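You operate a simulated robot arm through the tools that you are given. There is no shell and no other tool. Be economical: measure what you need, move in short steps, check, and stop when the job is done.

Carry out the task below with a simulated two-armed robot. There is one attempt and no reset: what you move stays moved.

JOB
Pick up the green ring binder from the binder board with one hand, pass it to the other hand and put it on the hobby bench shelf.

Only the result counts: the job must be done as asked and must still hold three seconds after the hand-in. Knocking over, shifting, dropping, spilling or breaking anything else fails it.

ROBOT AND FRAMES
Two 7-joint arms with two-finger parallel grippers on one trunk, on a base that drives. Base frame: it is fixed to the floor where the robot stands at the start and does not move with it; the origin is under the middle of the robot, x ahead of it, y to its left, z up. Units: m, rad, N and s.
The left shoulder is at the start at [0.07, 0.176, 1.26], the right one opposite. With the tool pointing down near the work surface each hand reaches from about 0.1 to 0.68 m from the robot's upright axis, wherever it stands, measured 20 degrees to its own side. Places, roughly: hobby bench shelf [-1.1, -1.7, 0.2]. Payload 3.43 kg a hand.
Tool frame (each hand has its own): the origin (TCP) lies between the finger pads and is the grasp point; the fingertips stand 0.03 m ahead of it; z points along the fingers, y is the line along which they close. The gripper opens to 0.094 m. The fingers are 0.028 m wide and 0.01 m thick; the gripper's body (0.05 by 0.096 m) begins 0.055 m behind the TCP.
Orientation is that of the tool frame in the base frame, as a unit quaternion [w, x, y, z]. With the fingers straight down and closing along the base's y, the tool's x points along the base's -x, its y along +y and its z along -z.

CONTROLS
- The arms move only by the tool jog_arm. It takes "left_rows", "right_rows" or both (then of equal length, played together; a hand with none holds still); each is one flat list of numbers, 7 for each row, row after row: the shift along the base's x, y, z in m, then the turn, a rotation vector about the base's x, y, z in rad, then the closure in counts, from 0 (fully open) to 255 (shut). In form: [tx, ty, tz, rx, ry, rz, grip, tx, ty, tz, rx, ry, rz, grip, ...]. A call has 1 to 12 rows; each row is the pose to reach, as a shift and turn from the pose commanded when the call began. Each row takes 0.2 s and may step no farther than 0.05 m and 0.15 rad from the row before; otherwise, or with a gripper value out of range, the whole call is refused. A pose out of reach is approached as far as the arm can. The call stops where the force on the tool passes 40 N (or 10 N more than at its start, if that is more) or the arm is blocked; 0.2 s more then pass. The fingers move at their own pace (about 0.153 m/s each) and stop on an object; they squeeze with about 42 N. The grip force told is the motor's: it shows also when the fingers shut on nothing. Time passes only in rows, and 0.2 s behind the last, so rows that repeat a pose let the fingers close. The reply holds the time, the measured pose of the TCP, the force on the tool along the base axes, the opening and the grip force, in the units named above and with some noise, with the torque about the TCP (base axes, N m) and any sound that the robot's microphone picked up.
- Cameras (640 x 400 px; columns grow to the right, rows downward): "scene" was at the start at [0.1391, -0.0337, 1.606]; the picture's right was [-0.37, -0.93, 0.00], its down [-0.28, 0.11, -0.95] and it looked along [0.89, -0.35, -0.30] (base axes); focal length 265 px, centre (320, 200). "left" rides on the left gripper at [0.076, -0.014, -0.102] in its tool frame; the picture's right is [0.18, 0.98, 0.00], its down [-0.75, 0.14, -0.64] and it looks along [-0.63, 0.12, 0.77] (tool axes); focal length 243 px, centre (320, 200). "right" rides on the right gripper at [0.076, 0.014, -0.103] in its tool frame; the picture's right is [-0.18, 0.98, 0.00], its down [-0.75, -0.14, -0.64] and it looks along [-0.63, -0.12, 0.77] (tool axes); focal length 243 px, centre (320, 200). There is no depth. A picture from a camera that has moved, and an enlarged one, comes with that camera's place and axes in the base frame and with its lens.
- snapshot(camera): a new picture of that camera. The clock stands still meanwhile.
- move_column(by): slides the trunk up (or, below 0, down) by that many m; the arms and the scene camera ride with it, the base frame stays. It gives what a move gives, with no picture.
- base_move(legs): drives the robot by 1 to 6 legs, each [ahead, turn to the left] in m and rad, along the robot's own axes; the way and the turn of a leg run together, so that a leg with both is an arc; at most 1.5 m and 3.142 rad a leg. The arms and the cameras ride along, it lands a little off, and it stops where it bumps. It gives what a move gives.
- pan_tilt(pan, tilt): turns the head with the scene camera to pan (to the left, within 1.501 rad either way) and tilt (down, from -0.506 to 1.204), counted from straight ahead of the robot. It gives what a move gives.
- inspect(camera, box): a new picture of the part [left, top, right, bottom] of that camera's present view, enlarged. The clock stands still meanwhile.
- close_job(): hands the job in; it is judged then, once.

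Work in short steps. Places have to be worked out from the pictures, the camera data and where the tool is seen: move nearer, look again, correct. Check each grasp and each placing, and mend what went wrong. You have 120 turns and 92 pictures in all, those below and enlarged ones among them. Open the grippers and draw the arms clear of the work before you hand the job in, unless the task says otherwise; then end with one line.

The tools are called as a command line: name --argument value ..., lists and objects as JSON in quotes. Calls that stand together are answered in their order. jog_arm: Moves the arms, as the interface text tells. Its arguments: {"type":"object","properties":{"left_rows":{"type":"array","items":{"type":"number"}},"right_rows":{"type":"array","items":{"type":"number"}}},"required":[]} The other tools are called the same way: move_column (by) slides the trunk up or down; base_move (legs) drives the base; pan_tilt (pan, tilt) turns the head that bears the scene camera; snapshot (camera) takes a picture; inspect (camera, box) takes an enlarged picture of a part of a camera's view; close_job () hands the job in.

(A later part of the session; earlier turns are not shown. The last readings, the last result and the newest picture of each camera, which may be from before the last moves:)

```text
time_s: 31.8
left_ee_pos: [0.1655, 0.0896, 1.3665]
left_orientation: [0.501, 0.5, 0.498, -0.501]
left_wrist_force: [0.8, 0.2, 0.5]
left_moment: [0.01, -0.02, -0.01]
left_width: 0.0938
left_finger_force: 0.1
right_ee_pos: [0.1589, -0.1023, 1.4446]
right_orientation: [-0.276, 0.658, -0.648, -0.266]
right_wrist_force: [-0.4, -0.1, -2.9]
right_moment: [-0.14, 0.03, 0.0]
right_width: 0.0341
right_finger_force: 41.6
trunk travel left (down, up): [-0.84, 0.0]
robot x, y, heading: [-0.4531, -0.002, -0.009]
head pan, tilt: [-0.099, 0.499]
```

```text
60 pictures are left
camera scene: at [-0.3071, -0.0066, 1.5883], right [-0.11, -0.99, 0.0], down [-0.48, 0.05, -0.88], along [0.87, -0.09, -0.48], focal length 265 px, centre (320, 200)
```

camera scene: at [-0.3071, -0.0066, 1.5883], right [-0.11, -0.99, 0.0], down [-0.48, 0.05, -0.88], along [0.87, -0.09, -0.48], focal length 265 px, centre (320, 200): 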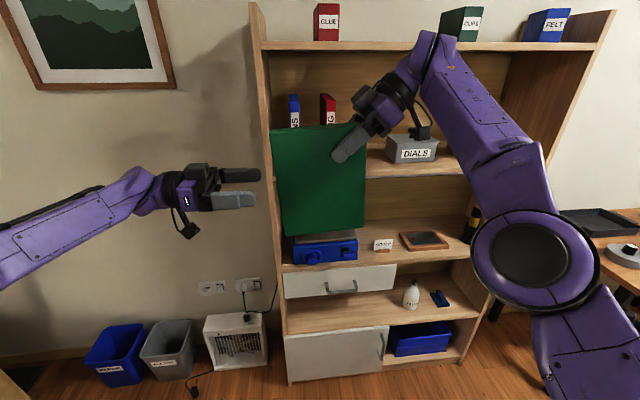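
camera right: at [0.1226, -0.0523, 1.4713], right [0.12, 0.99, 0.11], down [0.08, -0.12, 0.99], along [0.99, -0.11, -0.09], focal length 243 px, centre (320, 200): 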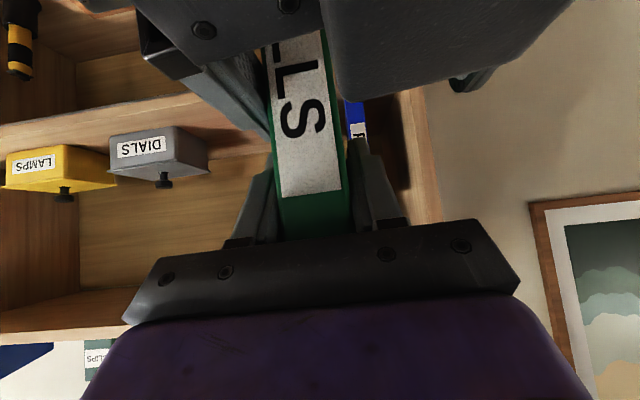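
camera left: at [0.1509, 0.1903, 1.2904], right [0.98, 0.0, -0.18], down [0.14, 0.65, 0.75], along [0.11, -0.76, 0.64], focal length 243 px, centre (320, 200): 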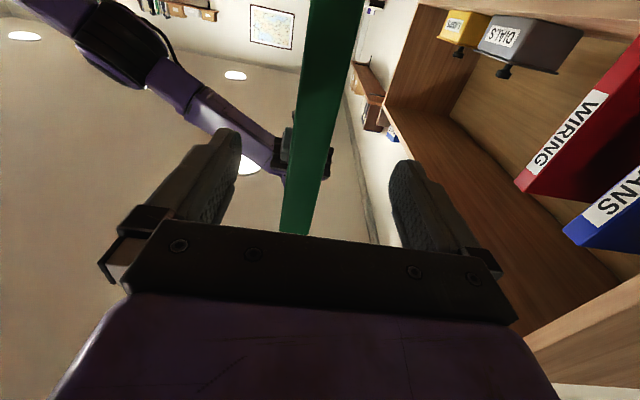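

The binder edge lies centred between the left fingers. I advance 8.5 cm and close the left hand while the right keeps holding.

jog_arm --left_rows '[0, -0.03, 0, 0, 0, 0, 0, 0, -0.06, 0, 0, 0, 0, 0, 0, -0.085, 0, 0, 0, 0, 0, 0, -0.085, 0, 0, 0, 0, 0]'

snapshot --camera "left"

inspect --camera "scene" --box '[200, 80, 440, 260]'

```text
time_s: 32.8
left_ee_pos: [0.1654, 0.0055, 1.3657]
left_orientation: [0.501, 0.5, 0.497, -0.501]
left_wrist_force: [-0.1, -1.0, -0.4]
left_moment: [-0.02, 0.02, 0.02]
left_width: 0.0939
left_finger_force: 0.0
right_ee_pos: [0.1585, -0.1026, 1.4454]
right_orientation: [-0.275, 0.659, -0.648, -0.266]
right_wrist_force: [0.6, 0.8, -3.9]
right_moment: [-0.13, 0.03, -0.04]
right_width: 0.034
right_finger_force: 42.0
trunk travel left (down, up): [-0.84, 0.0]
robot x, y, heading: [-0.4502, -0.0001, -0.011]
head pan, tilt: [-0.099, 0.499]
```

```text
59 pictures are left
camera left: at [0.152, 0.1067, 1.2908], right [0.98, 0.0, -0.18], down [0.14, 0.65, 0.75], along [0.12, -0.76, 0.64], focal length 243 px, centre (320, 200)
```

left: 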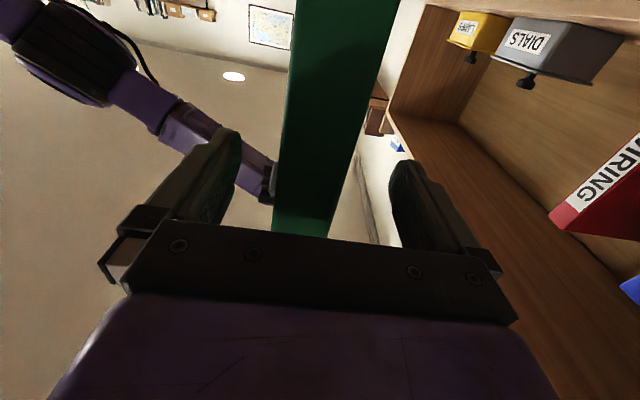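

```text
2.22 times, centred on (320, 170) of scene
camera zoom: at [-0.3075, -0.007, 1.5883], right [-0.11, -0.99, 0.0], down [-0.48, 0.05, -0.88], along [0.87, -0.09, -0.48], focal length 590 px, centre (320, 267)
```

zoom: 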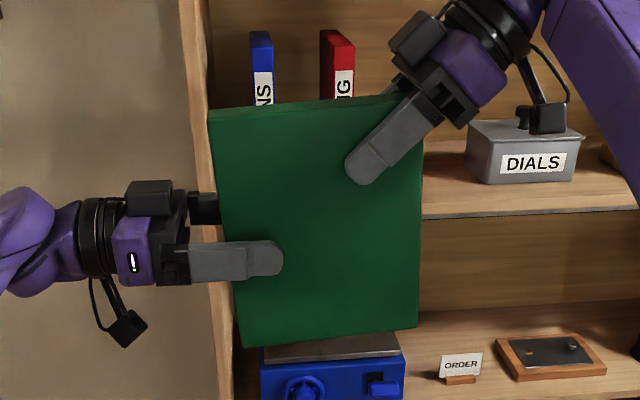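

The binder sits well between the fingers. I go 2 cm deeper, centre by -5 mm in x, and close.

jog_arm --left_rows '[-0.004, -0.02, 0, 0, 0, 0, 0, -0.004, -0.02, 0, 0, 0, 0, 80, -0.004, -0.02, 0, 0, 0, 0, 160, -0.004, -0.02, 0, 0, 0, 0, 255, -0.004, -0.02, 0, 0, 0, 0, 255, -0.004, -0.02, 0, 0, 0, 0, 255]'

snapshot --camera "left"

```text
time_s: 34.2
left_ee_pos: [0.1621, -0.0148, 1.3668]
left_orientation: [0.502, 0.502, 0.496, -0.501]
left_wrist_force: [-17.7, 1.2, 0.0]
left_moment: [0.37, -0.82, -0.04]
left_width: 0.034
left_finger_force: 42.1
right_ee_pos: [0.1599, -0.1029, 1.4451]
right_orientation: [-0.276, 0.658, -0.648, -0.265]
right_wrist_force: [18.0, -2.3, -0.5]
right_moment: [-0.33, -0.58, -1.46]
right_width: 0.0343
right_finger_force: 41.9
trunk travel left (down, up): [-0.84, 0.0]
robot x, y, heading: [-0.4553, 0.0007, -0.01]
head pan, tilt: [-0.099, 0.499]
```

```text
57 pictures are left
camera left: at [0.1476, 0.0863, 1.2907], right [0.98, -0.01, -0.18], down [0.14, 0.64, 0.75], along [0.11, -0.76, 0.63], focal length 243 px, centre (320, 200)
```

left: 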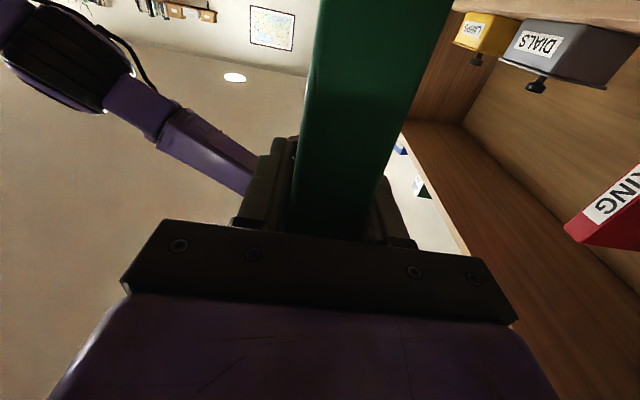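

Both hands hold it (34 mm, 42 N each). I open the right hand and draw it back along its axis.

jog_arm --right_rows '[0, 0, 0, 0, 0, 0, 0, 0, 0, 0, 0, 0, 0, 0, 0, 0, 0, 0, 0, 0, 0, 0, -0.03, 0.03, 0, 0, 0, 0, 0, -0.06, 0.06, 0, 0, 0, 0, 0, -0.09, 0.08, 0, 0, 0, 0, 0, -0.12, 0.08, 0, 0, 0, 0]' --left_rows '[0, 0, 0, 0, 0, 0, 255, 0, 0, 0, 0, 0, 0, 255, 0, 0, 0, 0, 0, 0, 255, 0, 0, 0, 0, 0, 0, 255, 0, 0, 0, 0, 0, 0, 255, 0, 0, 0, 0, 0, 0, 255, 0, 0, 0, 0, 0, 0, 255]'

snapshot --camera "scene"

```text
time_s: 35.8
left_ee_pos: [0.1636, -0.0162, 1.3651]
left_orientation: [0.501, 0.498, 0.5, -0.5]
left_wrist_force: [0.9, -0.4, -3.3]
left_moment: [0.15, 0.01, 0.02]
left_width: 0.0341
left_finger_force: 42.1
right_ee_pos: [0.1257, -0.1927, 1.4881]
right_orientation: [-0.278, 0.657, -0.647, -0.268]
right_wrist_force: [0.3, -0.8, -0.2]
right_moment: [0.03, 0.03, 0.02]
right_width: 0.0938
right_finger_force: 0.1
right hand out of reach, approached as far as the arm can: row 4, 5, 6, 7
trunk travel left (down, up): [-0.84, 0.0]
robot x, y, heading: [-0.45, -0.0018, -0.013]
head pan, tilt: [-0.099, 0.499]
```

```text
56 pictures are left
camera scene: at [-0.3059, -0.0104, 1.5881], right [-0.11, -0.99, 0.0], down [-0.48, 0.05, -0.88], along [0.87, -0.09, -0.48], focal length 265 px, centre (320, 200)
```

scene: 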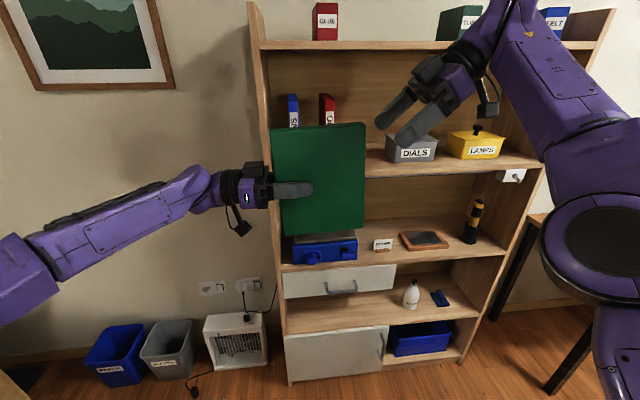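

The left hand now holds the binder alone (3.3 N, moment small). I tuck the right hand back near the body and survey the aisle to the right.

jog_arm --right_rows '[-0.03, -0.04, 0, 0, 0, -0.14, 0, -0.06, -0.08, 0, 0, 0, -0.28, 0, -0.09, -0.12, 0, 0, 0, -0.42, 0, -0.12, -0.14, 0, 0, 0.0, -0.56, 0, -0.14, -0.16, 0, 0, 0.0, -0.7, 0, -0.14, -0.16, 0, 0, 0.0, -0.7, 0]'

pan_tilt --pan -1.5 --tilt 0.6

snapshot --camera "scene"

pan_tilt --pan 1.5 --tilt 0.6

snapshot --camera "scene"

```text
time_s: 37.2
left_ee_pos: [0.1636, -0.0142, 1.3662]
left_orientation: [-0.501, -0.5, -0.498, 0.501]
left_wrist_force: [-0.4, 0.2, -3.4]
left_moment: [0.18, 0.0, -0.03]
left_width: 0.0339
left_finger_force: 42.1
right_ee_pos: [-0.0117, -0.3489, 1.4904]
right_orientation: [0.35, -0.396, 0.835, 0.155]
right_wrist_force: [-0.3, 0.1, -0.1]
right_moment: [0.02, -0.03, 0.01]
right_width: 0.094
right_finger_force: 0.1
trunk travel left (down, up): [-0.84, 0.0]
robot x, y, heading: [-0.4517, 0.0026, -0.007]
head pan, tilt: [-0.099, 0.499]
```

```text
time_s: 38.7
left_ee_pos: [0.1611, -0.0149, 1.3673]
left_orientation: [0.501, 0.5, 0.498, -0.501]
left_wrist_force: [-0.9, 0.3, -2.6]
left_moment: [0.13, 0.0, 0.02]
left_width: 0.0343
left_finger_force: 41.9
right_ee_pos: [-0.0124, -0.3499, 1.4914]
right_orientation: [0.351, -0.396, 0.834, 0.155]
right_wrist_force: [0.6, 0.8, -0.5]
right_moment: [-0.01, 0.01, -0.02]
right_width: 0.0942
right_finger_force: 0.1
trunk travel left (down, up): [-0.84, 0.0]
robot x, y, heading: [-0.4496, -0.0023, -0.012]
head pan, tilt: [-1.499, 0.6]
```

```text
55 pictures are left
camera scene: at [-0.3924, -0.086, 1.5793], right [-1.0, -0.06, 0.0], down [-0.04, 0.56, -0.82], along [0.05, -0.82, -0.57], focal length 265 px, centre (320, 200)
```

scene: 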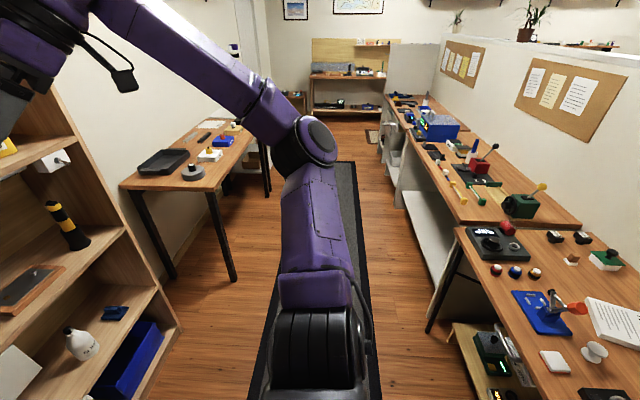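

```text
time_s: 41.3
left_ee_pos: [0.1618, -0.0144, 1.3674]
left_orientation: [0.501, 0.5, 0.498, -0.501]
left_wrist_force: [0.0, -0.5, -3.7]
left_moment: [0.18, 0.01, -0.01]
left_width: 0.0341
left_finger_force: 42.0
right_ee_pos: [-0.0123, -0.35, 1.4893]
right_orientation: [0.351, -0.396, 0.835, 0.154]
right_wrist_force: [0.6, 0.0, 0.6]
right_moment: [-0.02, 0.03, -0.02]
right_width: 0.094
right_finger_force: 0.1
trunk travel left (down, up): [-0.84, 0.0]
robot x, y, heading: [-0.4498, -0.0004, -0.006]
head pan, tilt: [1.499, 0.6]
```

```text
54 pictures are left
camera scene: at [-0.3909, 0.0903, 1.5793], right [1.0, -0.08, 0.0], down [-0.05, -0.56, -0.83], along [0.07, 0.82, -0.56], focal length 265 px, centre (320, 200)
```

scene: 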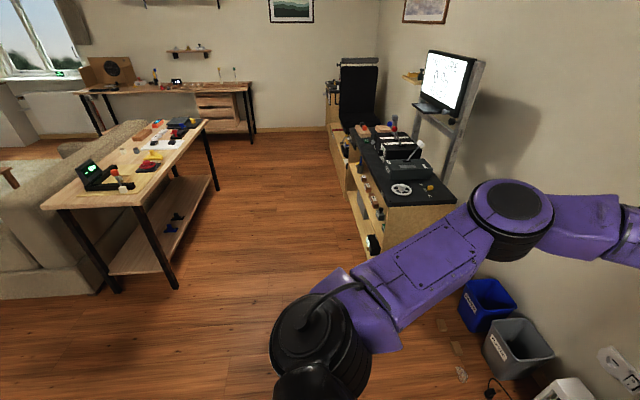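

The hobby bench is the long one whose low shelf lies near x≈-1.1 to -1.3 at y≈-1.7, with the aisle about 1.2 m wide. For inserting it under the bench top, I first turn the left hand to point forward, close to the body, with the binder ahead of it.

jog_arm --left_rows '[-0.01, 0.012, 0, 0, 0, 0.131, 255, -0.02, 0.024, 0, 0, 0, 0.262, 255, -0.03, 0.036, 0, 0, 0, 0.393, 255, -0.04, 0.048, 0, 0, 0, 0.524, 255, -0.05, 0.06, 0, 0, 0, 0.655, 255, -0.06, 0.072, 0, 0, 0, 0.785, 255, -0.07, 0.084, 0, 0, 0, 0.916, 255, -0.08, 0.096, 0, 0, 0, 1.047, 255, -0.09, 0.108, 0, 0, 0, 1.178, 255, -0.1, 0.12, 0, 0, 0, 1.309, 255, -0.11, 0.13, 0, 0, 0, 1.44, 255, -0.11, 0.135, 0, 0, 0, 1.571, 255]'

pan_tilt --pan 0.1 --tilt 0.5

snapshot --camera "scene"

```text
time_s: 43.9
left_ee_pos: [0.0512, 0.1177, 1.3656]
left_orientation: [0.709, 0.002, 0.705, 0.002]
left_wrist_force: [0.2, -0.1, -3.4]
left_moment: [0.03, 0.17, 0.0]
left_width: 0.0342
left_finger_force: 41.6
right_ee_pos: [-0.0129, -0.352, 1.4904]
right_orientation: [0.35, -0.396, 0.835, 0.156]
right_wrist_force: [1.3, -0.7, -0.5]
right_moment: [0.01, -0.01, 0.03]
right_width: 0.094
right_finger_force: 0.0
trunk travel left (down, up): [-0.84, 0.0]
robot x, y, heading: [-0.4504, 0.0008, -0.008]
head pan, tilt: [1.499, 0.6]
```

```text
time_s: 45.4
left_ee_pos: [0.0527, 0.1202, 1.3662]
left_orientation: [0.708, 0.001, 0.706, 0.001]
left_wrist_force: [0.7, 0.0, -3.6]
left_moment: [0.04, 0.18, 0.01]
left_width: 0.0342
left_finger_force: 41.9
right_ee_pos: [-0.0133, -0.3492, 1.4898]
right_orientation: [0.351, -0.396, 0.834, 0.155]
right_wrist_force: [0.5, 0.1, -1.0]
right_moment: [0.02, 0.02, 0.02]
right_width: 0.0938
right_finger_force: 0.1
trunk travel left (down, up): [-0.84, 0.0]
robot x, y, heading: [-0.4539, 0.0014, -0.004]
head pan, tilt: [0.099, 0.499]
```

```text
53 pictures are left
camera scene: at [-0.3075, 0.0112, 1.5883], right [0.09, -1.0, 0.0], down [-0.48, -0.04, -0.88], along [0.87, 0.08, -0.48], focal length 265 px, centre (320, 200)
```

scene: 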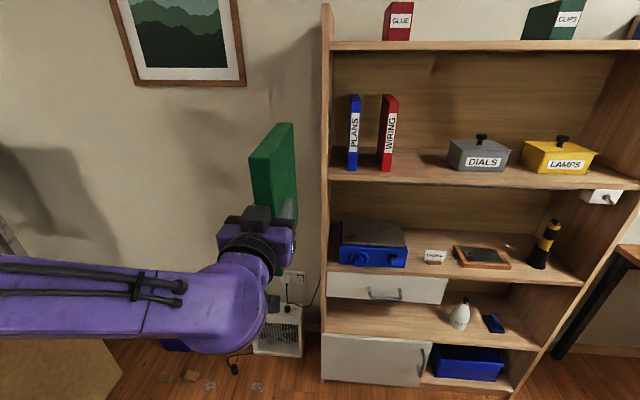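

Binder is held straight ahead, close in. I turn the robot right to face down the aisle (in place; sweep radius clears the shelf) and look ahead.

base_move --legs '[[0, -1.42]]'

pan_tilt --pan -0.4 --tilt 0.5

snapshot --camera "scene"

```text
time_s: 49.4
left_ee_pos: [-0.2709, -0.4832, 1.3654]
left_orientation: [0.532, 0.468, 0.528, -0.468]
left_wrist_force: [-0.2, 1.2, -2.0]
left_moment: [0.18, 0.04, -0.03]
left_width: 0.034
left_finger_force: 42.0
right_ee_pos: [-0.7433, -0.4779, 1.4906]
right_orientation: [0.366, 0.254, 0.888, -0.115]
right_wrist_force: [-0.6, -0.4, 0.5]
right_moment: [0.0, -0.01, 0.0]
right_width: 0.0941
right_finger_force: 0.1
trunk travel left (down, up): [-0.84, 0.0]
robot x, y, heading: [-0.4493, -0.0, -1.45]
head pan, tilt: [0.099, 0.499]
```

```text
time_s: 50.3
left_ee_pos: [-0.2708, -0.483, 1.3659]
left_orientation: [0.531, 0.468, 0.529, -0.468]
left_wrist_force: [-0.2, 0.7, -3.0]
left_moment: [0.21, 0.02, 0.01]
left_width: 0.034
left_finger_force: 41.9
right_ee_pos: [-0.7438, -0.4762, 1.4907]
right_orientation: [0.366, 0.254, 0.888, -0.115]
right_wrist_force: [0.0, 0.7, -0.3]
right_moment: [-0.01, 0.0, 0.02]
right_width: 0.094
right_finger_force: 0.1
trunk travel left (down, up): [-0.84, 0.0]
robot x, y, heading: [-0.4532, 0.0011, -1.455]
head pan, tilt: [-0.4, 0.499]
```

```text
52 pictures are left
camera scene: at [-0.4682, -0.135, 1.5883], right [-0.96, 0.28, 0.0], down [0.13, 0.46, -0.88], along [-0.24, -0.84, -0.48], focal length 265 px, centre (320, 200)
```

scene: 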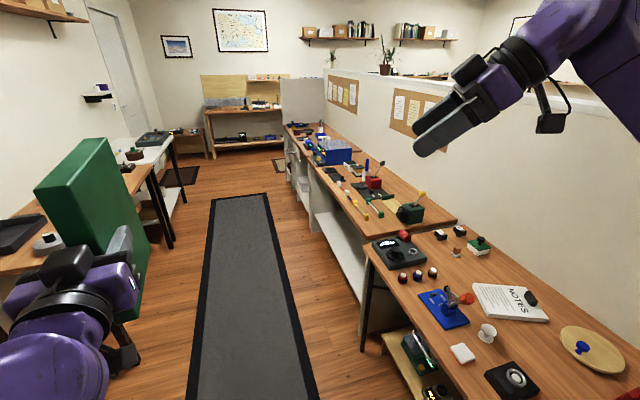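

The aisle is clear and the long bench's low white shelf is visible on the right. I drive 1.4 m down the aisle.

base_move --legs '[[1.4, 0]]'

pan_tilt --pan -1.4 --tilt 0.8

snapshot --camera "scene"

```text
time_s: 57.3
left_ee_pos: [-0.1515, -1.8768, 1.3655]
left_orientation: [0.524, 0.477, 0.52, -0.477]
left_wrist_force: [0.4, -0.4, -2.5]
left_moment: [0.14, 0.02, 0.0]
left_width: 0.0338
left_finger_force: 42.0
right_ee_pos: [-0.6236, -1.8537, 1.4908]
right_orientation: [0.363, 0.271, 0.883, -0.122]
right_wrist_force: [-0.7, 0.2, 0.5]
right_moment: [-0.02, -0.03, -0.04]
right_width: 0.0939
right_finger_force: 0.0
trunk travel left (down, up): [-0.84, 0.0]
robot x, y, heading: [-0.3112, -1.383, -1.486]
head pan, tilt: [-0.4, 0.499]
```

```text
time_s: 58.5
left_ee_pos: [-0.1504, -1.8772, 1.3665]
left_orientation: [0.523, 0.478, 0.52, -0.478]
left_wrist_force: [-0.4, -0.6, -3.3]
left_moment: [0.13, -0.01, 0.0]
left_width: 0.0341
left_finger_force: 42.2
right_ee_pos: [-0.6227, -1.8529, 1.4897]
right_orientation: [0.363, 0.272, 0.883, -0.122]
right_wrist_force: [-0.3, 0.0, -1.1]
right_moment: [0.01, 0.0, 0.02]
right_width: 0.0942
right_finger_force: 0.0
trunk travel left (down, up): [-0.84, 0.0]
robot x, y, heading: [-0.3117, -1.3884, -1.494]
head pan, tilt: [-1.4, 0.799]
```

```text
51 pictures are left
camera scene: at [-0.3851, -1.4559, 1.5624], right [-0.25, 0.97, 0.0], down [0.69, 0.18, -0.7], along [-0.68, -0.17, -0.72], focal length 265 px, centre (320, 200)
```

scene: 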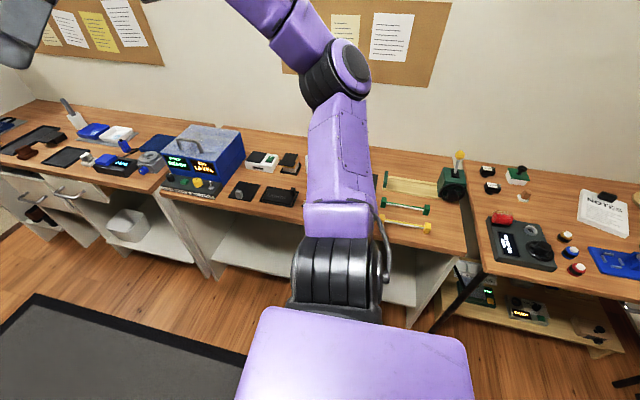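

The hobby bench bay spans about y -2.3 to -1.1 with a white shelf whose front edge is near x≈-1.03; the bench top's front is near x≈-0.96, z≈0.8. I drive a bit further and turn to face the bench, arms still high.

base_move --legs '[[0.15, 0], [0, -1.64]]'

pan_tilt --pan 0.0 --tilt 1.0

snapshot --camera "scene"

```text
time_s: 63.9
left_ee_pos: [-0.8017, -1.6637, 1.3649]
left_orientation: [-0.005, -0.706, -0.003, 0.708]
left_wrist_force: [0.6, 0.5, -3.6]
left_moment: [0.03, -0.14, 0.03]
left_width: 0.034
left_finger_force: 41.6
right_ee_pos: [-0.7449, -1.1935, 1.4907]
right_orientation: [0.158, 0.831, 0.402, -0.349]
right_wrist_force: [0.6, 0.4, -0.8]
right_moment: [0.01, 0.02, 0.0]
right_width: 0.0939
right_finger_force: 0.0
trunk travel left (down, up): [-0.84, 0.0]
robot x, y, heading: [-0.3053, -1.5402, -3.136]
head pan, tilt: [-1.4, 0.799]
```

```text
time_s: 65.4
left_ee_pos: [-0.8015, -1.6627, 1.3666]
left_orientation: [-0.005, -0.706, -0.003, 0.708]
left_wrist_force: [-0.2, -0.3, -3.2]
left_moment: [0.02, -0.14, 0.02]
left_width: 0.034
left_finger_force: 41.0
right_ee_pos: [-0.7444, -1.1929, 1.4903]
right_orientation: [0.158, 0.831, 0.403, -0.349]
right_wrist_force: [0.2, 0.0, 0.1]
right_moment: [-0.03, 0.01, 0.02]
right_width: 0.0938
right_finger_force: 0.2
trunk travel left (down, up): [-0.84, 0.0]
robot x, y, heading: [-0.3047, -1.5339, -3.136]
head pan, tilt: [0.0, 1.0]
```

```text
50 pictures are left
camera scene: at [-0.4194, -1.5356, 1.5472], right [-0.01, 1.0, 0.0], down [0.84, 0.01, -0.54], along [-0.54, 0.0, -0.84], focal length 265 px, centre (320, 200)
```

scene: 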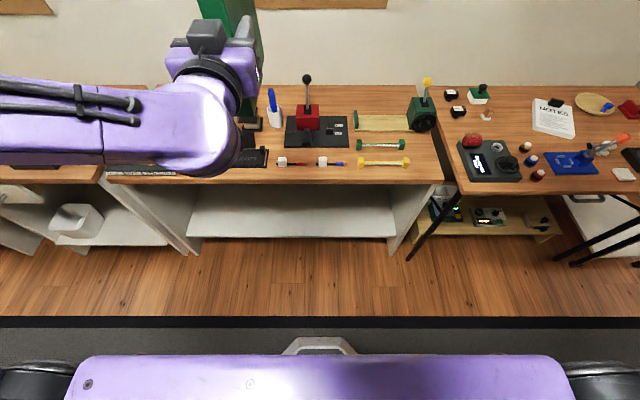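

The bay is clear: shelf front edge at x≈-1.04, sides at y≈-2.29 and -1.11. I back up 8 cm for margin from the bench top edge, then lower the trunk in stages.

base_move --legs '[[-0.08, 0]]'

move_column --by -0.45

pan_tilt --pan 0.0 --tilt 0.75

snapshot --camera "scene"

```text
time_s: 66.5
left_ee_pos: [-0.7266, -1.6618, 1.3616]
left_orientation: [0.006, 0.708, 0.004, -0.707]
left_wrist_force: [-0.7, 0.3, -4.2]
left_moment: [-0.01, -0.18, 0.0]
left_width: 0.0342
left_finger_force: 42.1
right_ee_pos: [-0.6695, -1.1927, 1.488]
right_orientation: [0.158, 0.833, 0.401, -0.347]
right_wrist_force: [-0.9, 0.0, -1.0]
right_moment: [-0.01, -0.04, 0.01]
right_width: 0.094
right_finger_force: 0.1
trunk travel left (down, up): [-0.84, 0.0]
robot x, y, heading: [-0.2183, -1.5362, -3.134]
head pan, tilt: [0.0, 1.0]
```

```text
refused: -0.45 is not a number from -0.4 to 0.4
```

```text
time_s: 67.3
left_ee_pos: [-0.7186, -1.6626, 1.365]
left_orientation: [-0.005, -0.706, -0.003, 0.708]
left_wrist_force: [0.4, -0.3, -3.7]
left_moment: [-0.05, -0.15, 0.02]
left_width: 0.034
left_finger_force: 41.7
right_ee_pos: [-0.6601, -1.1921, 1.4914]
right_orientation: [0.157, 0.832, 0.403, -0.348]
right_wrist_force: [0.4, -0.1, 1.0]
right_moment: [-0.01, -0.02, 0.0]
right_width: 0.0938
right_finger_force: 0.0
trunk travel left (down, up): [-0.84, 0.0]
robot x, y, heading: [-0.2166, -1.539, -3.138]
head pan, tilt: [0.0, 0.75]
```

```text
49 pictures are left
camera scene: at [-0.3488, -1.5351, 1.5665], right [-0.01, 1.0, 0.0], down [0.68, 0.01, -0.73], along [-0.73, -0.01, -0.68], focal length 265 px, centre (320, 200)
```

scene: 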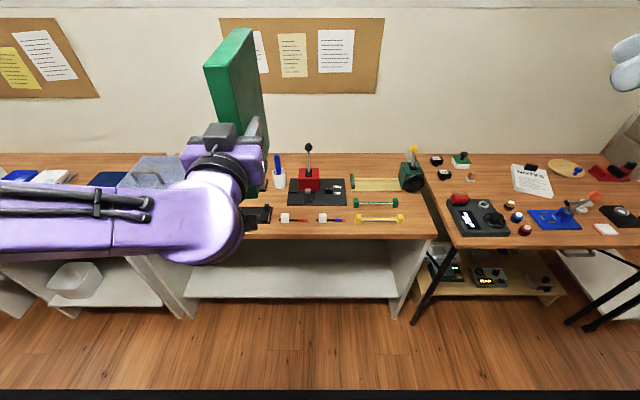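

Column steps are limited to 0.4 m; I lower 0.4 then 0.3 and look at the bay.

move_column --by -0.4

move_column --by -0.3

pan_tilt --pan 0.0 --tilt 0.45

snapshot --camera "scene"

snapshot --camera "left"

```text
time_s: 71.1
left_ee_pos: [-0.7214, -1.6627, 0.9659]
left_orientation: [-0.006, -0.706, -0.003, 0.708]
left_wrist_force: [0.1, 0.2, -3.7]
left_moment: [0.01, -0.15, -0.02]
left_width: 0.0342
left_finger_force: 41.6
right_ee_pos: [-0.663, -1.1922, 1.09]
right_orientation: [0.158, 0.831, 0.403, -0.349]
right_wrist_force: [0.8, -0.3, 0.3]
right_moment: [-0.01, -0.01, 0.03]
right_width: 0.094
right_finger_force: 0.1
trunk travel left (down, up): [-0.44, 0.4]
robot x, y, heading: [-0.2209, -1.5375, -3.132]
head pan, tilt: [0.0, 0.75]
```

```text
time_s: 74.1
left_ee_pos: [-0.7203, -1.6625, 0.6652]
left_orientation: [-0.007, -0.706, -0.004, 0.708]
left_wrist_force: [0.6, 0.4, -3.7]
left_moment: [0.0, -0.17, -0.02]
left_width: 0.034
left_finger_force: 41.6
right_ee_pos: [-0.6619, -1.1926, 0.7904]
right_orientation: [0.158, 0.831, 0.403, -0.349]
right_wrist_force: [0.0, 0.2, 0.6]
right_moment: [-0.01, -0.01, 0.01]
right_width: 0.094
right_finger_force: 0.0
trunk travel left (down, up): [-0.14, 0.7]
robot x, y, heading: [-0.2205, -1.537, -3.134]
head pan, tilt: [0.0, 0.75]
```

```text
time_s: 74.9
left_ee_pos: [-0.7206, -1.6626, 0.6661]
left_orientation: [-0.006, -0.706, -0.003, 0.708]
left_wrist_force: [-0.7, 0.2, -3.6]
left_moment: [0.05, -0.19, -0.03]
left_width: 0.0343
left_finger_force: 42.4
right_ee_pos: [-0.6627, -1.1912, 0.7904]
right_orientation: [0.158, 0.832, 0.402, -0.349]
right_wrist_force: [0.3, -0.4, -0.4]
right_moment: [0.0, 0.01, 0.0]
right_width: 0.0942
right_finger_force: 0.0
trunk travel left (down, up): [-0.14, 0.7]
robot x, y, heading: [-0.2201, -1.5369, -3.135]
head pan, tilt: [0.0, 0.45]
```

```text
48 pictures are left
camera scene: at [-0.3597, -1.5352, 0.8927], right [-0.01, 1.0, 0.0], down [0.44, 0.0, -0.9], along [-0.9, -0.01, -0.44], focal length 265 px, centre (320, 200)
```

scene: 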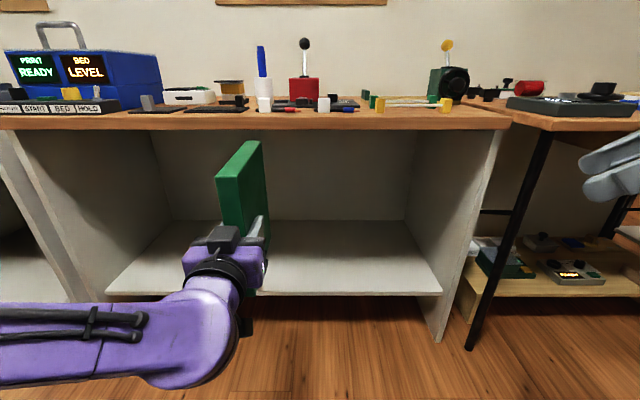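

```text
47 pictures are left
camera left: at [-0.6183, -1.6478, 0.59], right [0.01, -0.98, -0.18], down [0.65, -0.13, 0.75], along [-0.76, -0.13, 0.63], focal length 243 px, centre (320, 200)
```

left: 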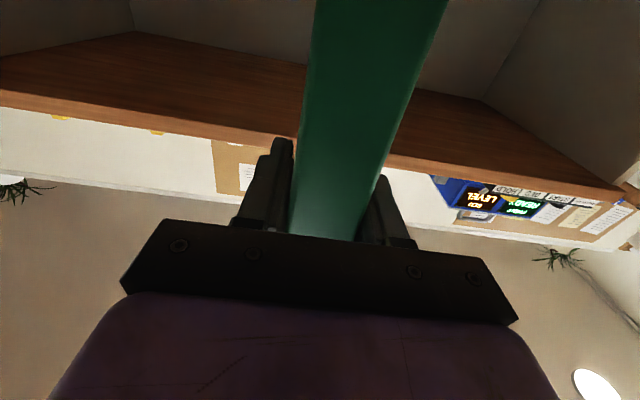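

The shelf is at z≈0.20, from x≈-1.04 to -1.54, empty. I lower the trunk fully and then the left arm another 0.2 m, still outside the bench.

move_column --by -0.14

jog_arm --left_rows '[0, 0, -0.04, 0, 0, 0, 255, 0, 0, -0.08, 0, 0, 0, 255, 0, 0, -0.12, 0, 0, 0, 255, 0, 0, -0.16, 0, 0, 0, 255, 0, 0, -0.18, 0, 0, 0, 255, 0, 0, -0.18, 0, 0, 0, 255]'

snapshot --camera "scene"

```text
time_s: 76.6
left_ee_pos: [-0.7189, -1.6631, 0.5264]
left_orientation: [-0.005, -0.706, -0.003, 0.708]
left_wrist_force: [0.1, -0.1, -3.5]
left_moment: [0.02, -0.15, 0.03]
left_width: 0.0339
left_finger_force: 42.5
right_ee_pos: [-0.6619, -1.1924, 0.6507]
right_orientation: [0.157, 0.832, 0.402, -0.349]
right_wrist_force: [1.6, 0.2, 0.0]
right_moment: [-0.01, -0.03, -0.04]
right_width: 0.094
right_finger_force: 0.0
trunk travel left (down, up): [0.0, 0.84]
robot x, y, heading: [-0.2194, -1.5325, -3.133]
head pan, tilt: [0.0, 0.45]
```

```text
time_s: 78.0
left_ee_pos: [-0.7206, -1.663, 0.3458]
left_orientation: [-0.007, -0.706, -0.005, 0.708]
left_wrist_force: [0.7, -0.4, -3.8]
left_moment: [0.01, -0.14, 0.0]
left_width: 0.0341
left_finger_force: 41.9
right_ee_pos: [-0.6628, -1.1922, 0.6504]
right_orientation: [0.157, 0.832, 0.402, -0.349]
right_wrist_force: [0.2, -0.6, 0.2]
right_moment: [0.0, 0.03, 0.02]
right_width: 0.0939
right_finger_force: 0.0
trunk travel left (down, up): [0.0, 0.84]
robot x, y, heading: [-0.2171, -1.5364, -3.135]
head pan, tilt: [0.0, 0.45]
```

```text
46 pictures are left
camera scene: at [-0.3596, -1.5352, 0.7528], right [-0.01, 1.0, 0.0], down [0.44, 0.0, -0.9], along [-0.9, -0.01, -0.44], focal length 265 px, centre (320, 200)
```

scene: 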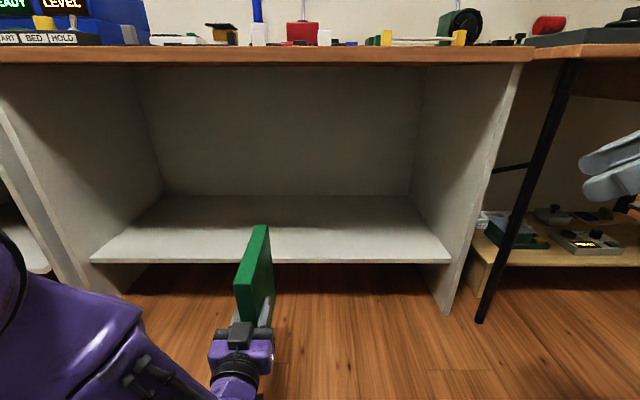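

Binder bottom ≈0.24, 4 cm above the shelf level. I drive forward 0.2 m, then look before extending the arm.

base_move --legs '[[0.2, 0]]'

pan_tilt --pan 0.1 --tilt 0.6

snapshot --camera "scene"

```text
time_s: 79.5
left_ee_pos: [-0.9202, -1.6653, 0.3466]
left_orientation: [-0.006, -0.706, -0.003, 0.708]
left_wrist_force: [0.6, 0.2, -3.8]
left_moment: [-0.01, -0.16, -0.05]
left_width: 0.034
left_finger_force: 41.7
right_ee_pos: [-0.8616, -1.1936, 0.6497]
right_orientation: [0.156, 0.832, 0.401, -0.349]
right_wrist_force: [-0.4, 0.4, -0.5]
right_moment: [0.03, -0.01, 0.0]
right_width: 0.094
right_finger_force: 0.0
trunk travel left (down, up): [0.0, 0.84]
robot x, y, heading: [-0.4143, -1.5364, -3.137]
head pan, tilt: [0.0, 0.45]
```

```text
time_s: 80.2
left_ee_pos: [-0.92, -1.6661, 0.3465]
left_orientation: [-0.005, -0.706, -0.003, 0.708]
left_wrist_force: [-0.6, 0.5, -3.6]
left_moment: [-0.03, -0.17, -0.01]
left_width: 0.0342
left_finger_force: 42.1
right_ee_pos: [-0.8608, -1.1938, 0.6507]
right_orientation: [0.158, 0.832, 0.402, -0.349]
right_wrist_force: [0.3, 0.0, 0.6]
right_moment: [0.02, -0.01, 0.02]
right_width: 0.0938
right_finger_force: 0.1
trunk travel left (down, up): [0.0, 0.84]
robot x, y, heading: [-0.4141, -1.5369, -3.137]
head pan, tilt: [0.099, 0.6]
```

```text
45 pictures are left
camera scene: at [-0.5548, -1.5453, 0.7393], right [-0.11, 0.99, 0.0], down [0.56, 0.06, -0.83], along [-0.82, -0.09, -0.56], focal length 265 px, centre (320, 200)
```

scene: 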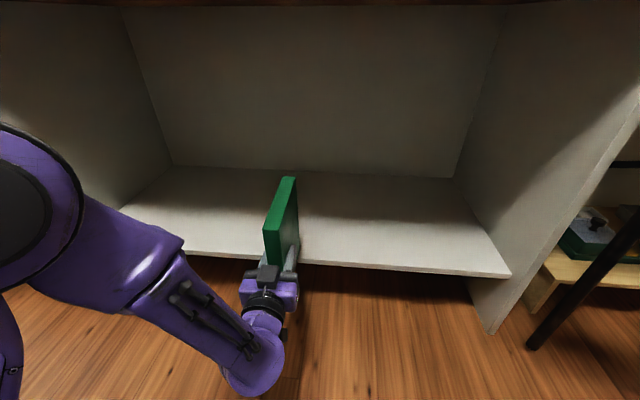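

The binder is just at the shelf's edge, well above it. I extend the left arm 0.21 m inward.

jog_arm --left_rows '[-0.04, 0, 0, 0, 0, 0, 255, -0.08, 0, 0, 0, 0, 0, 255, -0.12, 0, 0, 0, 0, 0, 255, -0.16, 0, 0, 0, 0, 0, 255, -0.2, 0, 0, 0, 0, 0, 255, -0.215, 0, 0, 0, 0, 0, 255, -0.215, 0, 0, 0, 0, 0, 255]'

snapshot --camera "scene"

snapshot --camera "left"

```text
time_s: 81.8
left_ee_pos: [-1.1349, -1.6656, 0.3442]
left_orientation: [-0.005, -0.706, -0.003, 0.708]
left_wrist_force: [1.1, -0.3, -3.0]
left_moment: [0.0, -0.19, 0.0]
left_width: 0.034
left_finger_force: 42.1
right_ee_pos: [-0.8624, -1.1931, 0.6504]
right_orientation: [0.158, 0.832, 0.402, -0.349]
right_wrist_force: [0.3, 0.3, -0.2]
right_moment: [-0.01, 0.01, 0.01]
right_width: 0.0939
right_finger_force: 0.1
trunk travel left (down, up): [0.0, 0.84]
robot x, y, heading: [-0.4187, -1.5356, -3.128]
head pan, tilt: [0.099, 0.6]
```

```text
44 pictures are left
camera scene: at [-0.5549, -1.5453, 0.7392], right [-0.11, 0.99, 0.0], down [0.56, 0.06, -0.82], along [-0.82, -0.09, -0.57], focal length 265 px, centre (320, 200)
```

scene: 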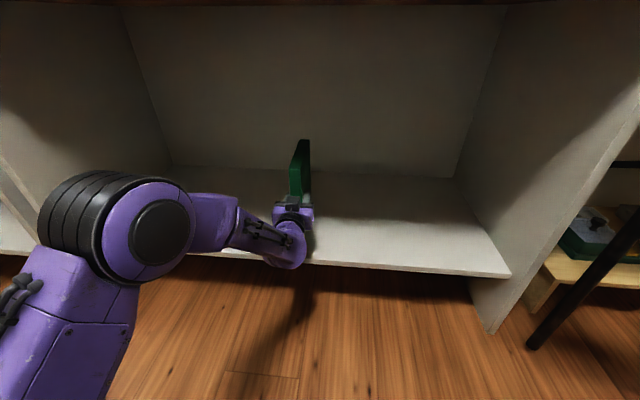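

```text
43 pictures are left
camera left: at [-1.0322, -1.6513, 0.2694], right [0.01, -0.98, -0.18], down [0.65, -0.13, 0.75], along [-0.76, -0.13, 0.63], focal length 243 px, centre (320, 200)
```

left: 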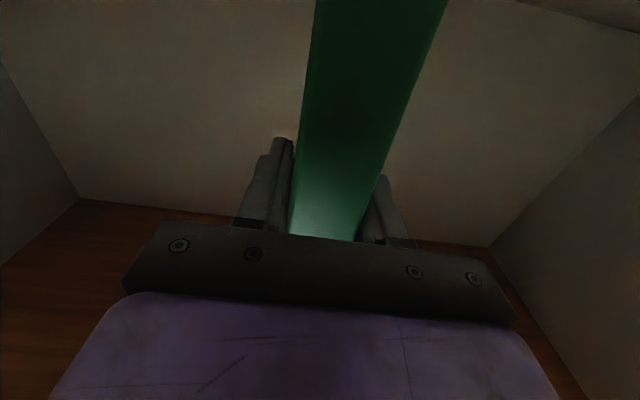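

Binder is over the shelf (x≈-1.08 to -1.25). I lower in small steps and watch the force.

jog_arm --left_rows '[0, 0, -0.01, 0, 0, 0, 255, 0, 0, -0.02, 0, 0, 0, 255, 0, 0, -0.03, 0, 0, 0, 255, 0, 0, -0.034, 0, 0, 0, 255, 0, 0, -0.034, 0, 0, 0, 255]'

inspect --camera "scene" --box '[200, 110, 400, 290]'

```text
time_s: 82.8
left_ee_pos: [-1.1364, -1.6681, 0.3283]
left_orientation: [-0.005, -0.697, -0.005, 0.717]
left_wrist_force: [-0.7, 0.3, 18.3]
left_moment: [-0.04, -0.77, 0.01]
left_width: 0.0342
left_finger_force: 42.0
right_ee_pos: [-0.8589, -1.193, 0.6516]
right_orientation: [0.157, 0.831, 0.401, -0.351]
right_wrist_force: [-0.4, 0.6, -0.4]
right_moment: [-0.01, 0.01, 0.0]
right_width: 0.0939
right_finger_force: 0.1
trunk travel left (down, up): [0.0, 0.84]
robot x, y, heading: [-0.4178, -1.5357, -3.131]
head pan, tilt: [0.099, 0.6]
stopped in row 4 (left hand): the force on the tool passed its limit (the readings are from after the stop); the commanded pose is now the measured one
```

```text
2.22 times, centred on (300, 200) of scene
camera zoom: at [-0.5529, -1.5448, 0.7395], right [-0.11, 0.99, 0.0], down [0.56, 0.06, -0.83], along [-0.82, -0.09, -0.56], focal length 590 px, centre (364, 200)
```

zoom: 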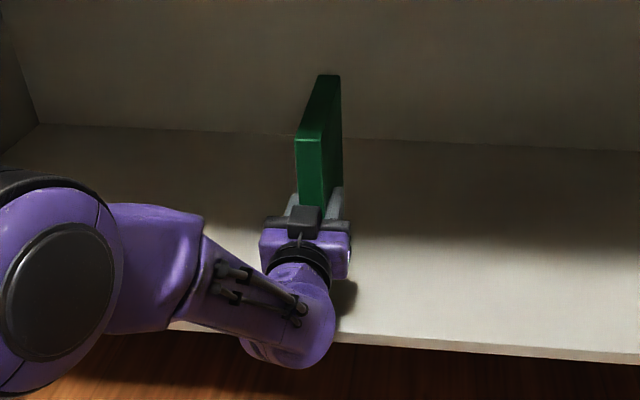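

Contact: 18 N up at TCP z=0.328, with a slight nose-up tilt. I hold still one beat to read the settled force and look from a different angle.

jog_arm --left_rows '[0, 0, 0.002, 0, 0, 0, 255, 0, 0, 0.002, 0, 0, 0, 255]'

inspect --camera "scene" --box '[270, 130, 340, 270]'

inspect --camera "right" --box '[0, 0, 640, 400]'

```text
time_s: 83.3
left_ee_pos: [-1.1364, -1.6664, 0.3286]
left_orientation: [-0.006, -0.699, -0.006, 0.715]
left_wrist_force: [-7.3, -1.2, 17.0]
left_moment: [0.0, 0.04, 0.01]
left_width: 0.0344
left_finger_force: 41.6
right_ee_pos: [-0.8599, -1.194, 0.6514]
right_orientation: [0.157, 0.831, 0.402, -0.35]
right_wrist_force: [0.0, 0.3, 0.0]
right_moment: [0.01, 0.01, 0.01]
right_width: 0.0942
right_finger_force: 0.0
trunk travel left (down, up): [0.0, 0.84]
robot x, y, heading: [-0.4189, -1.5388, -3.134]
head pan, tilt: [0.099, 0.6]
```

```text
2.86 times, centred on (305, 200) of scene
camera zoom: at [-0.5533, -1.5449, 0.7396], right [-0.11, 0.99, 0.0], down [0.56, 0.06, -0.83], along [-0.82, -0.09, -0.56], focal length 758 px, centre (363, 200)
```

zoom: 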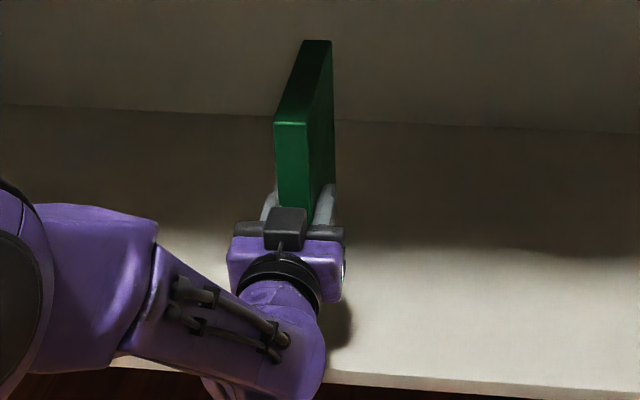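

```text
1.00 times, centred on (320, 200) of right
camera zoom: at [-0.7696, -1.1039, 0.6693], right [0.69, -0.72, 0.11], down [-0.14, 0.02, 0.99], along [-0.71, -0.69, -0.09], focal length 243 px, centre (320, 200)
```

zoom: 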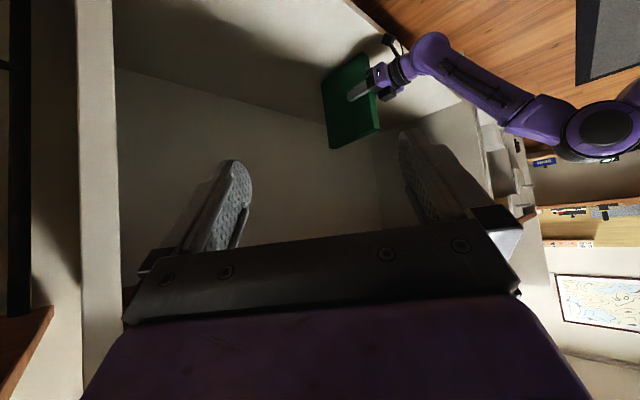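

The right hand's camera sees the binder from the side (upside-down). I zoom there.

inspect --camera "right" --box '[290, 20, 450, 160]'

```text
2.86 times, centred on (370, 90) of right
camera zoom: at [-0.7696, -1.1039, 0.6693], right [0.69, -0.72, 0.11], down [-0.14, 0.02, 0.99], along [-0.71, -0.69, -0.09], focal length 693 px, centre (177, 514)
```

zoom: 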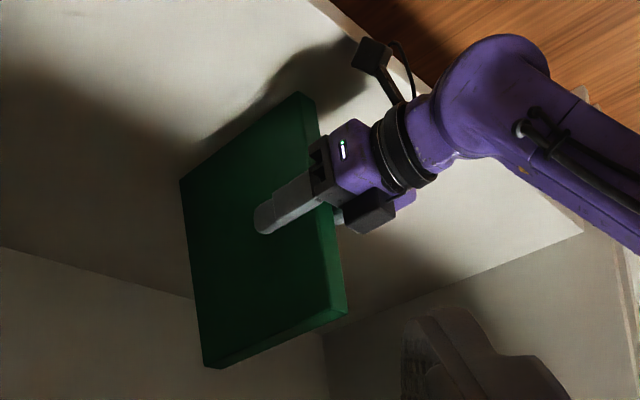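

Computed from this view, the binder bottom is level at z≈0.228, but the hand's camera housing is at nearly the same height right at the shelf edge, so I can't tell which touches. I'll test by raising 1 cm, shifting 3 cm outward so the housing is off the shelf, and lowering again.

jog_arm --left_rows '[0, 0, 0.01, 0, 0, 0, 255, 0.015, 0, 0.01, 0, 0.015, 0, 255, 0.03, 0, 0.01, 0, 0.02, 0, 255, 0.03, 0, 0.01, 0, 0.02, 0, 255]'

jog_arm --left_rows '[0, 0, -0.006, 0, 0, 0, 255, 0, 0, -0.012, 0, 0, 0, 255, 0, 0, -0.016, 0, 0, 0, 255, 0, 0, -0.016, 0, 0, 0, 255]'

```text
time_s: 84.3
left_ee_pos: [-1.1052, -1.6667, 0.3333]
left_orientation: [-0.005, -0.693, -0.005, 0.721]
left_wrist_force: [-0.1, -0.5, -3.4]
left_moment: [0.03, -0.2, -0.01]
left_width: 0.0342
left_finger_force: 41.5
right_ee_pos: [-0.8608, -1.1932, 0.6515]
right_orientation: [0.157, 0.832, 0.402, -0.349]
right_wrist_force: [-0.7, 0.6, 0.4]
right_moment: [-0.02, 0.03, -0.02]
right_width: 0.094
right_finger_force: 0.0
trunk travel left (down, up): [0.0, 0.84]
robot x, y, heading: [-0.4198, -1.5379, -3.136]
head pan, tilt: [0.099, 0.6]
```

```text
time_s: 85.3
left_ee_pos: [-1.1057, -1.667, 0.3269]
left_orientation: [-0.006, -0.688, -0.006, 0.726]
left_wrist_force: [-7.3, -0.9, 38.1]
left_moment: [-0.13, -0.62, -0.16]
left_width: 0.0339
left_finger_force: 42.0
right_ee_pos: [-0.8578, -1.1925, 0.6529]
right_orientation: [0.156, 0.831, 0.402, -0.352]
right_wrist_force: [0.0, 0.0, -0.4]
right_moment: [-0.01, 0.03, 0.01]
right_width: 0.0941
right_finger_force: 0.1
trunk travel left (down, up): [0.0, 0.84]
robot x, y, heading: [-0.4198, -1.5396, -3.131]
head pan, tilt: [0.099, 0.6]
```

It stops at the same height (0.327), so it's the binder resting on the shelf (surface ≈0.225). I raise slightly, move 3.5 cm back inward, take out the extra pitch, and set it down gently.

jog_arm --left_rows '[0, 0, 0.012, 0, -0.015, 0, 255, -0.015, 0, 0.014, 0, -0.035, 0, 255, -0.035, 0, 0.014, 0, -0.035, 0, 255, -0.035, 0, 0.014, 0, -0.035, 0, 255]'

inspect --camera "right" --box '[290, 20, 450, 160]'

```text
time_s: 86.3
left_ee_pos: [-1.1415, -1.6666, 0.3317]
left_orientation: [-0.006, -0.707, -0.006, 0.707]
left_wrist_force: [-0.4, 0.2, -3.6]
left_moment: [-0.05, -0.17, 0.0]
left_width: 0.0342
left_finger_force: 42.0
right_ee_pos: [-0.8606, -1.1935, 0.6495]
right_orientation: [0.157, 0.832, 0.402, -0.349]
right_wrist_force: [-0.8, 0.4, 0.9]
right_moment: [0.01, -0.04, -0.02]
right_width: 0.0938
right_finger_force: 0.0
trunk travel left (down, up): [0.0, 0.84]
robot x, y, heading: [-0.4221, -1.5356, -3.135]
head pan, tilt: [0.099, 0.6]
```

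```text
2.86 times, centred on (370, 90) of right
camera zoom: at [-0.771, -1.1042, 0.6684], right [0.69, -0.72, 0.11], down [-0.15, 0.02, 0.99], along [-0.71, -0.69, -0.09], focal length 693 px, centre (177, 514)
```

zoom: 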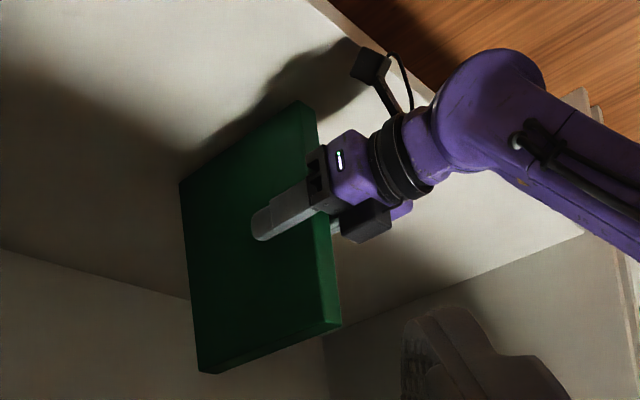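

Free-hanging and level, about 6 mm above the shelf. Now I lower gently.

jog_arm --left_rows '[0, 0, -0.003, 0, 0, 0, 255, 0, 0, -0.006, 0, 0, 0, 255, 0, 0, -0.006, 0, 0, 0, 255]'

```text
time_s: 87.2
left_ee_pos: [-1.1412, -1.6676, 0.3275]
left_orientation: [-0.006, -0.706, -0.005, 0.708]
left_wrist_force: [0.0, -0.4, -4.1]
left_moment: [-0.01, -0.16, 0.03]
left_width: 0.0339
left_finger_force: 42.1
right_ee_pos: [-0.8618, -1.1925, 0.6492]
right_orientation: [0.158, 0.832, 0.402, -0.348]
right_wrist_force: [-0.2, 0.1, -0.4]
right_moment: [0.0, -0.01, 0.01]
right_width: 0.0939
right_finger_force: 0.1
trunk travel left (down, up): [0.0, 0.84]
robot x, y, heading: [-0.4162, -1.5375, -3.132]
head pan, tilt: [0.099, 0.6]
```

No contact yet (still -4 N); a few millimetres more.

jog_arm --left_rows '[0, 0, -0.003, 0, 0, 0, 255, 0, 0, -0.006, 0, 0, 0, 255, 0, 0, -0.006, 0, 0, 0, 255]'

```text
time_s: 88.0
left_ee_pos: [-1.1414, -1.6681, 0.3251]
left_orientation: [-0.006, -0.703, -0.006, 0.711]
left_wrist_force: [1.2, 0.8, 15.7]
left_moment: [0.02, 0.99, -0.04]
left_width: 0.0341
left_finger_force: 41.6
right_ee_pos: [-0.8586, -1.1913, 0.6526]
right_orientation: [0.156, 0.831, 0.402, -0.35]
right_wrist_force: [0.7, 0.0, 0.4]
right_moment: [-0.02, 0.03, -0.02]
right_width: 0.0939
right_finger_force: 0.1
trunk travel left (down, up): [0.0, 0.84]
robot x, y, heading: [-0.4193, -1.5378, -3.135]
head pan, tilt: [0.099, 0.6]
```

Binder is resting on the shelf (≈19 N, near-flat contact). I ease the force by 2 mm and open the left hand.

jog_arm --left_rows '[0, 0, 0.003, 0, 0, 0, 255, 0, 0, 0.003, 0, 0, 0, 255, 0, 0, 0.003, 0, 0, 0, 150, 0, 0, 0.003, 0, 0, 0, 0, 0, 0, 0.003, 0, 0, 0, 0, 0, 0, 0.003, 0, 0, 0, 0]'

inspect --camera "right" --box '[290, 20, 450, 160]'

snapshot --camera "left"

```text
time_s: 89.3
left_ee_pos: [-1.1418, -1.6675, 0.3253]
left_orientation: [-0.006, -0.705, -0.006, 0.709]
left_wrist_force: [-0.3, 0.8, -0.4]
left_moment: [0.01, -0.01, -0.02]
left_width: 0.0942
left_finger_force: 0.1
right_ee_pos: [-0.862, -1.1936, 0.6511]
right_orientation: [0.158, 0.831, 0.403, -0.35]
right_wrist_force: [0.3, 1.0, 0.6]
right_moment: [-0.01, -0.01, -0.01]
right_width: 0.0942
right_finger_force: 0.0
trunk travel left (down, up): [0.0, 0.84]
robot x, y, heading: [-0.4202, -1.537, -3.134]
head pan, tilt: [0.099, 0.6]
```

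```text
2.86 times, centred on (370, 90) of right
camera zoom: at [-0.7707, -1.1041, 0.6687], right [0.69, -0.72, 0.11], down [-0.14, 0.02, 0.99], along [-0.71, -0.69, -0.09], focal length 693 px, centre (177, 514)
```

zoom: 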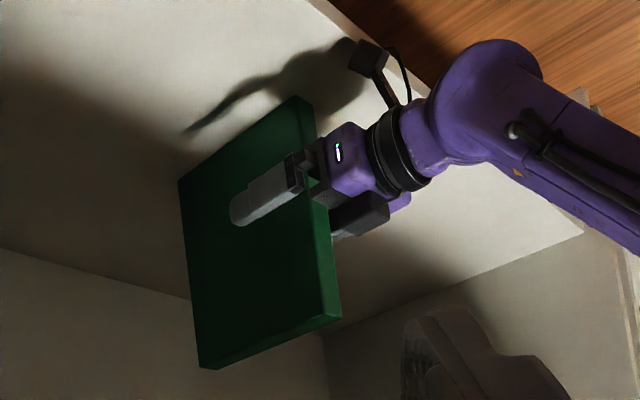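

```text
36 pictures are left
camera left: at [-1.0395, -1.6523, 0.2492], right [0.01, -0.98, -0.18], down [0.65, -0.13, 0.75], along [-0.76, -0.13, 0.63], focal length 243 px, centre (320, 200)
```

left: 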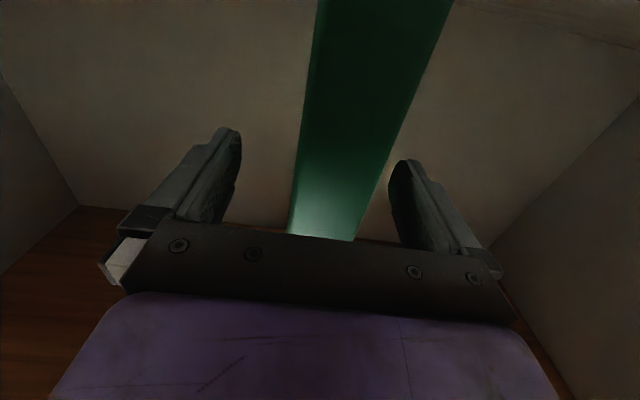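

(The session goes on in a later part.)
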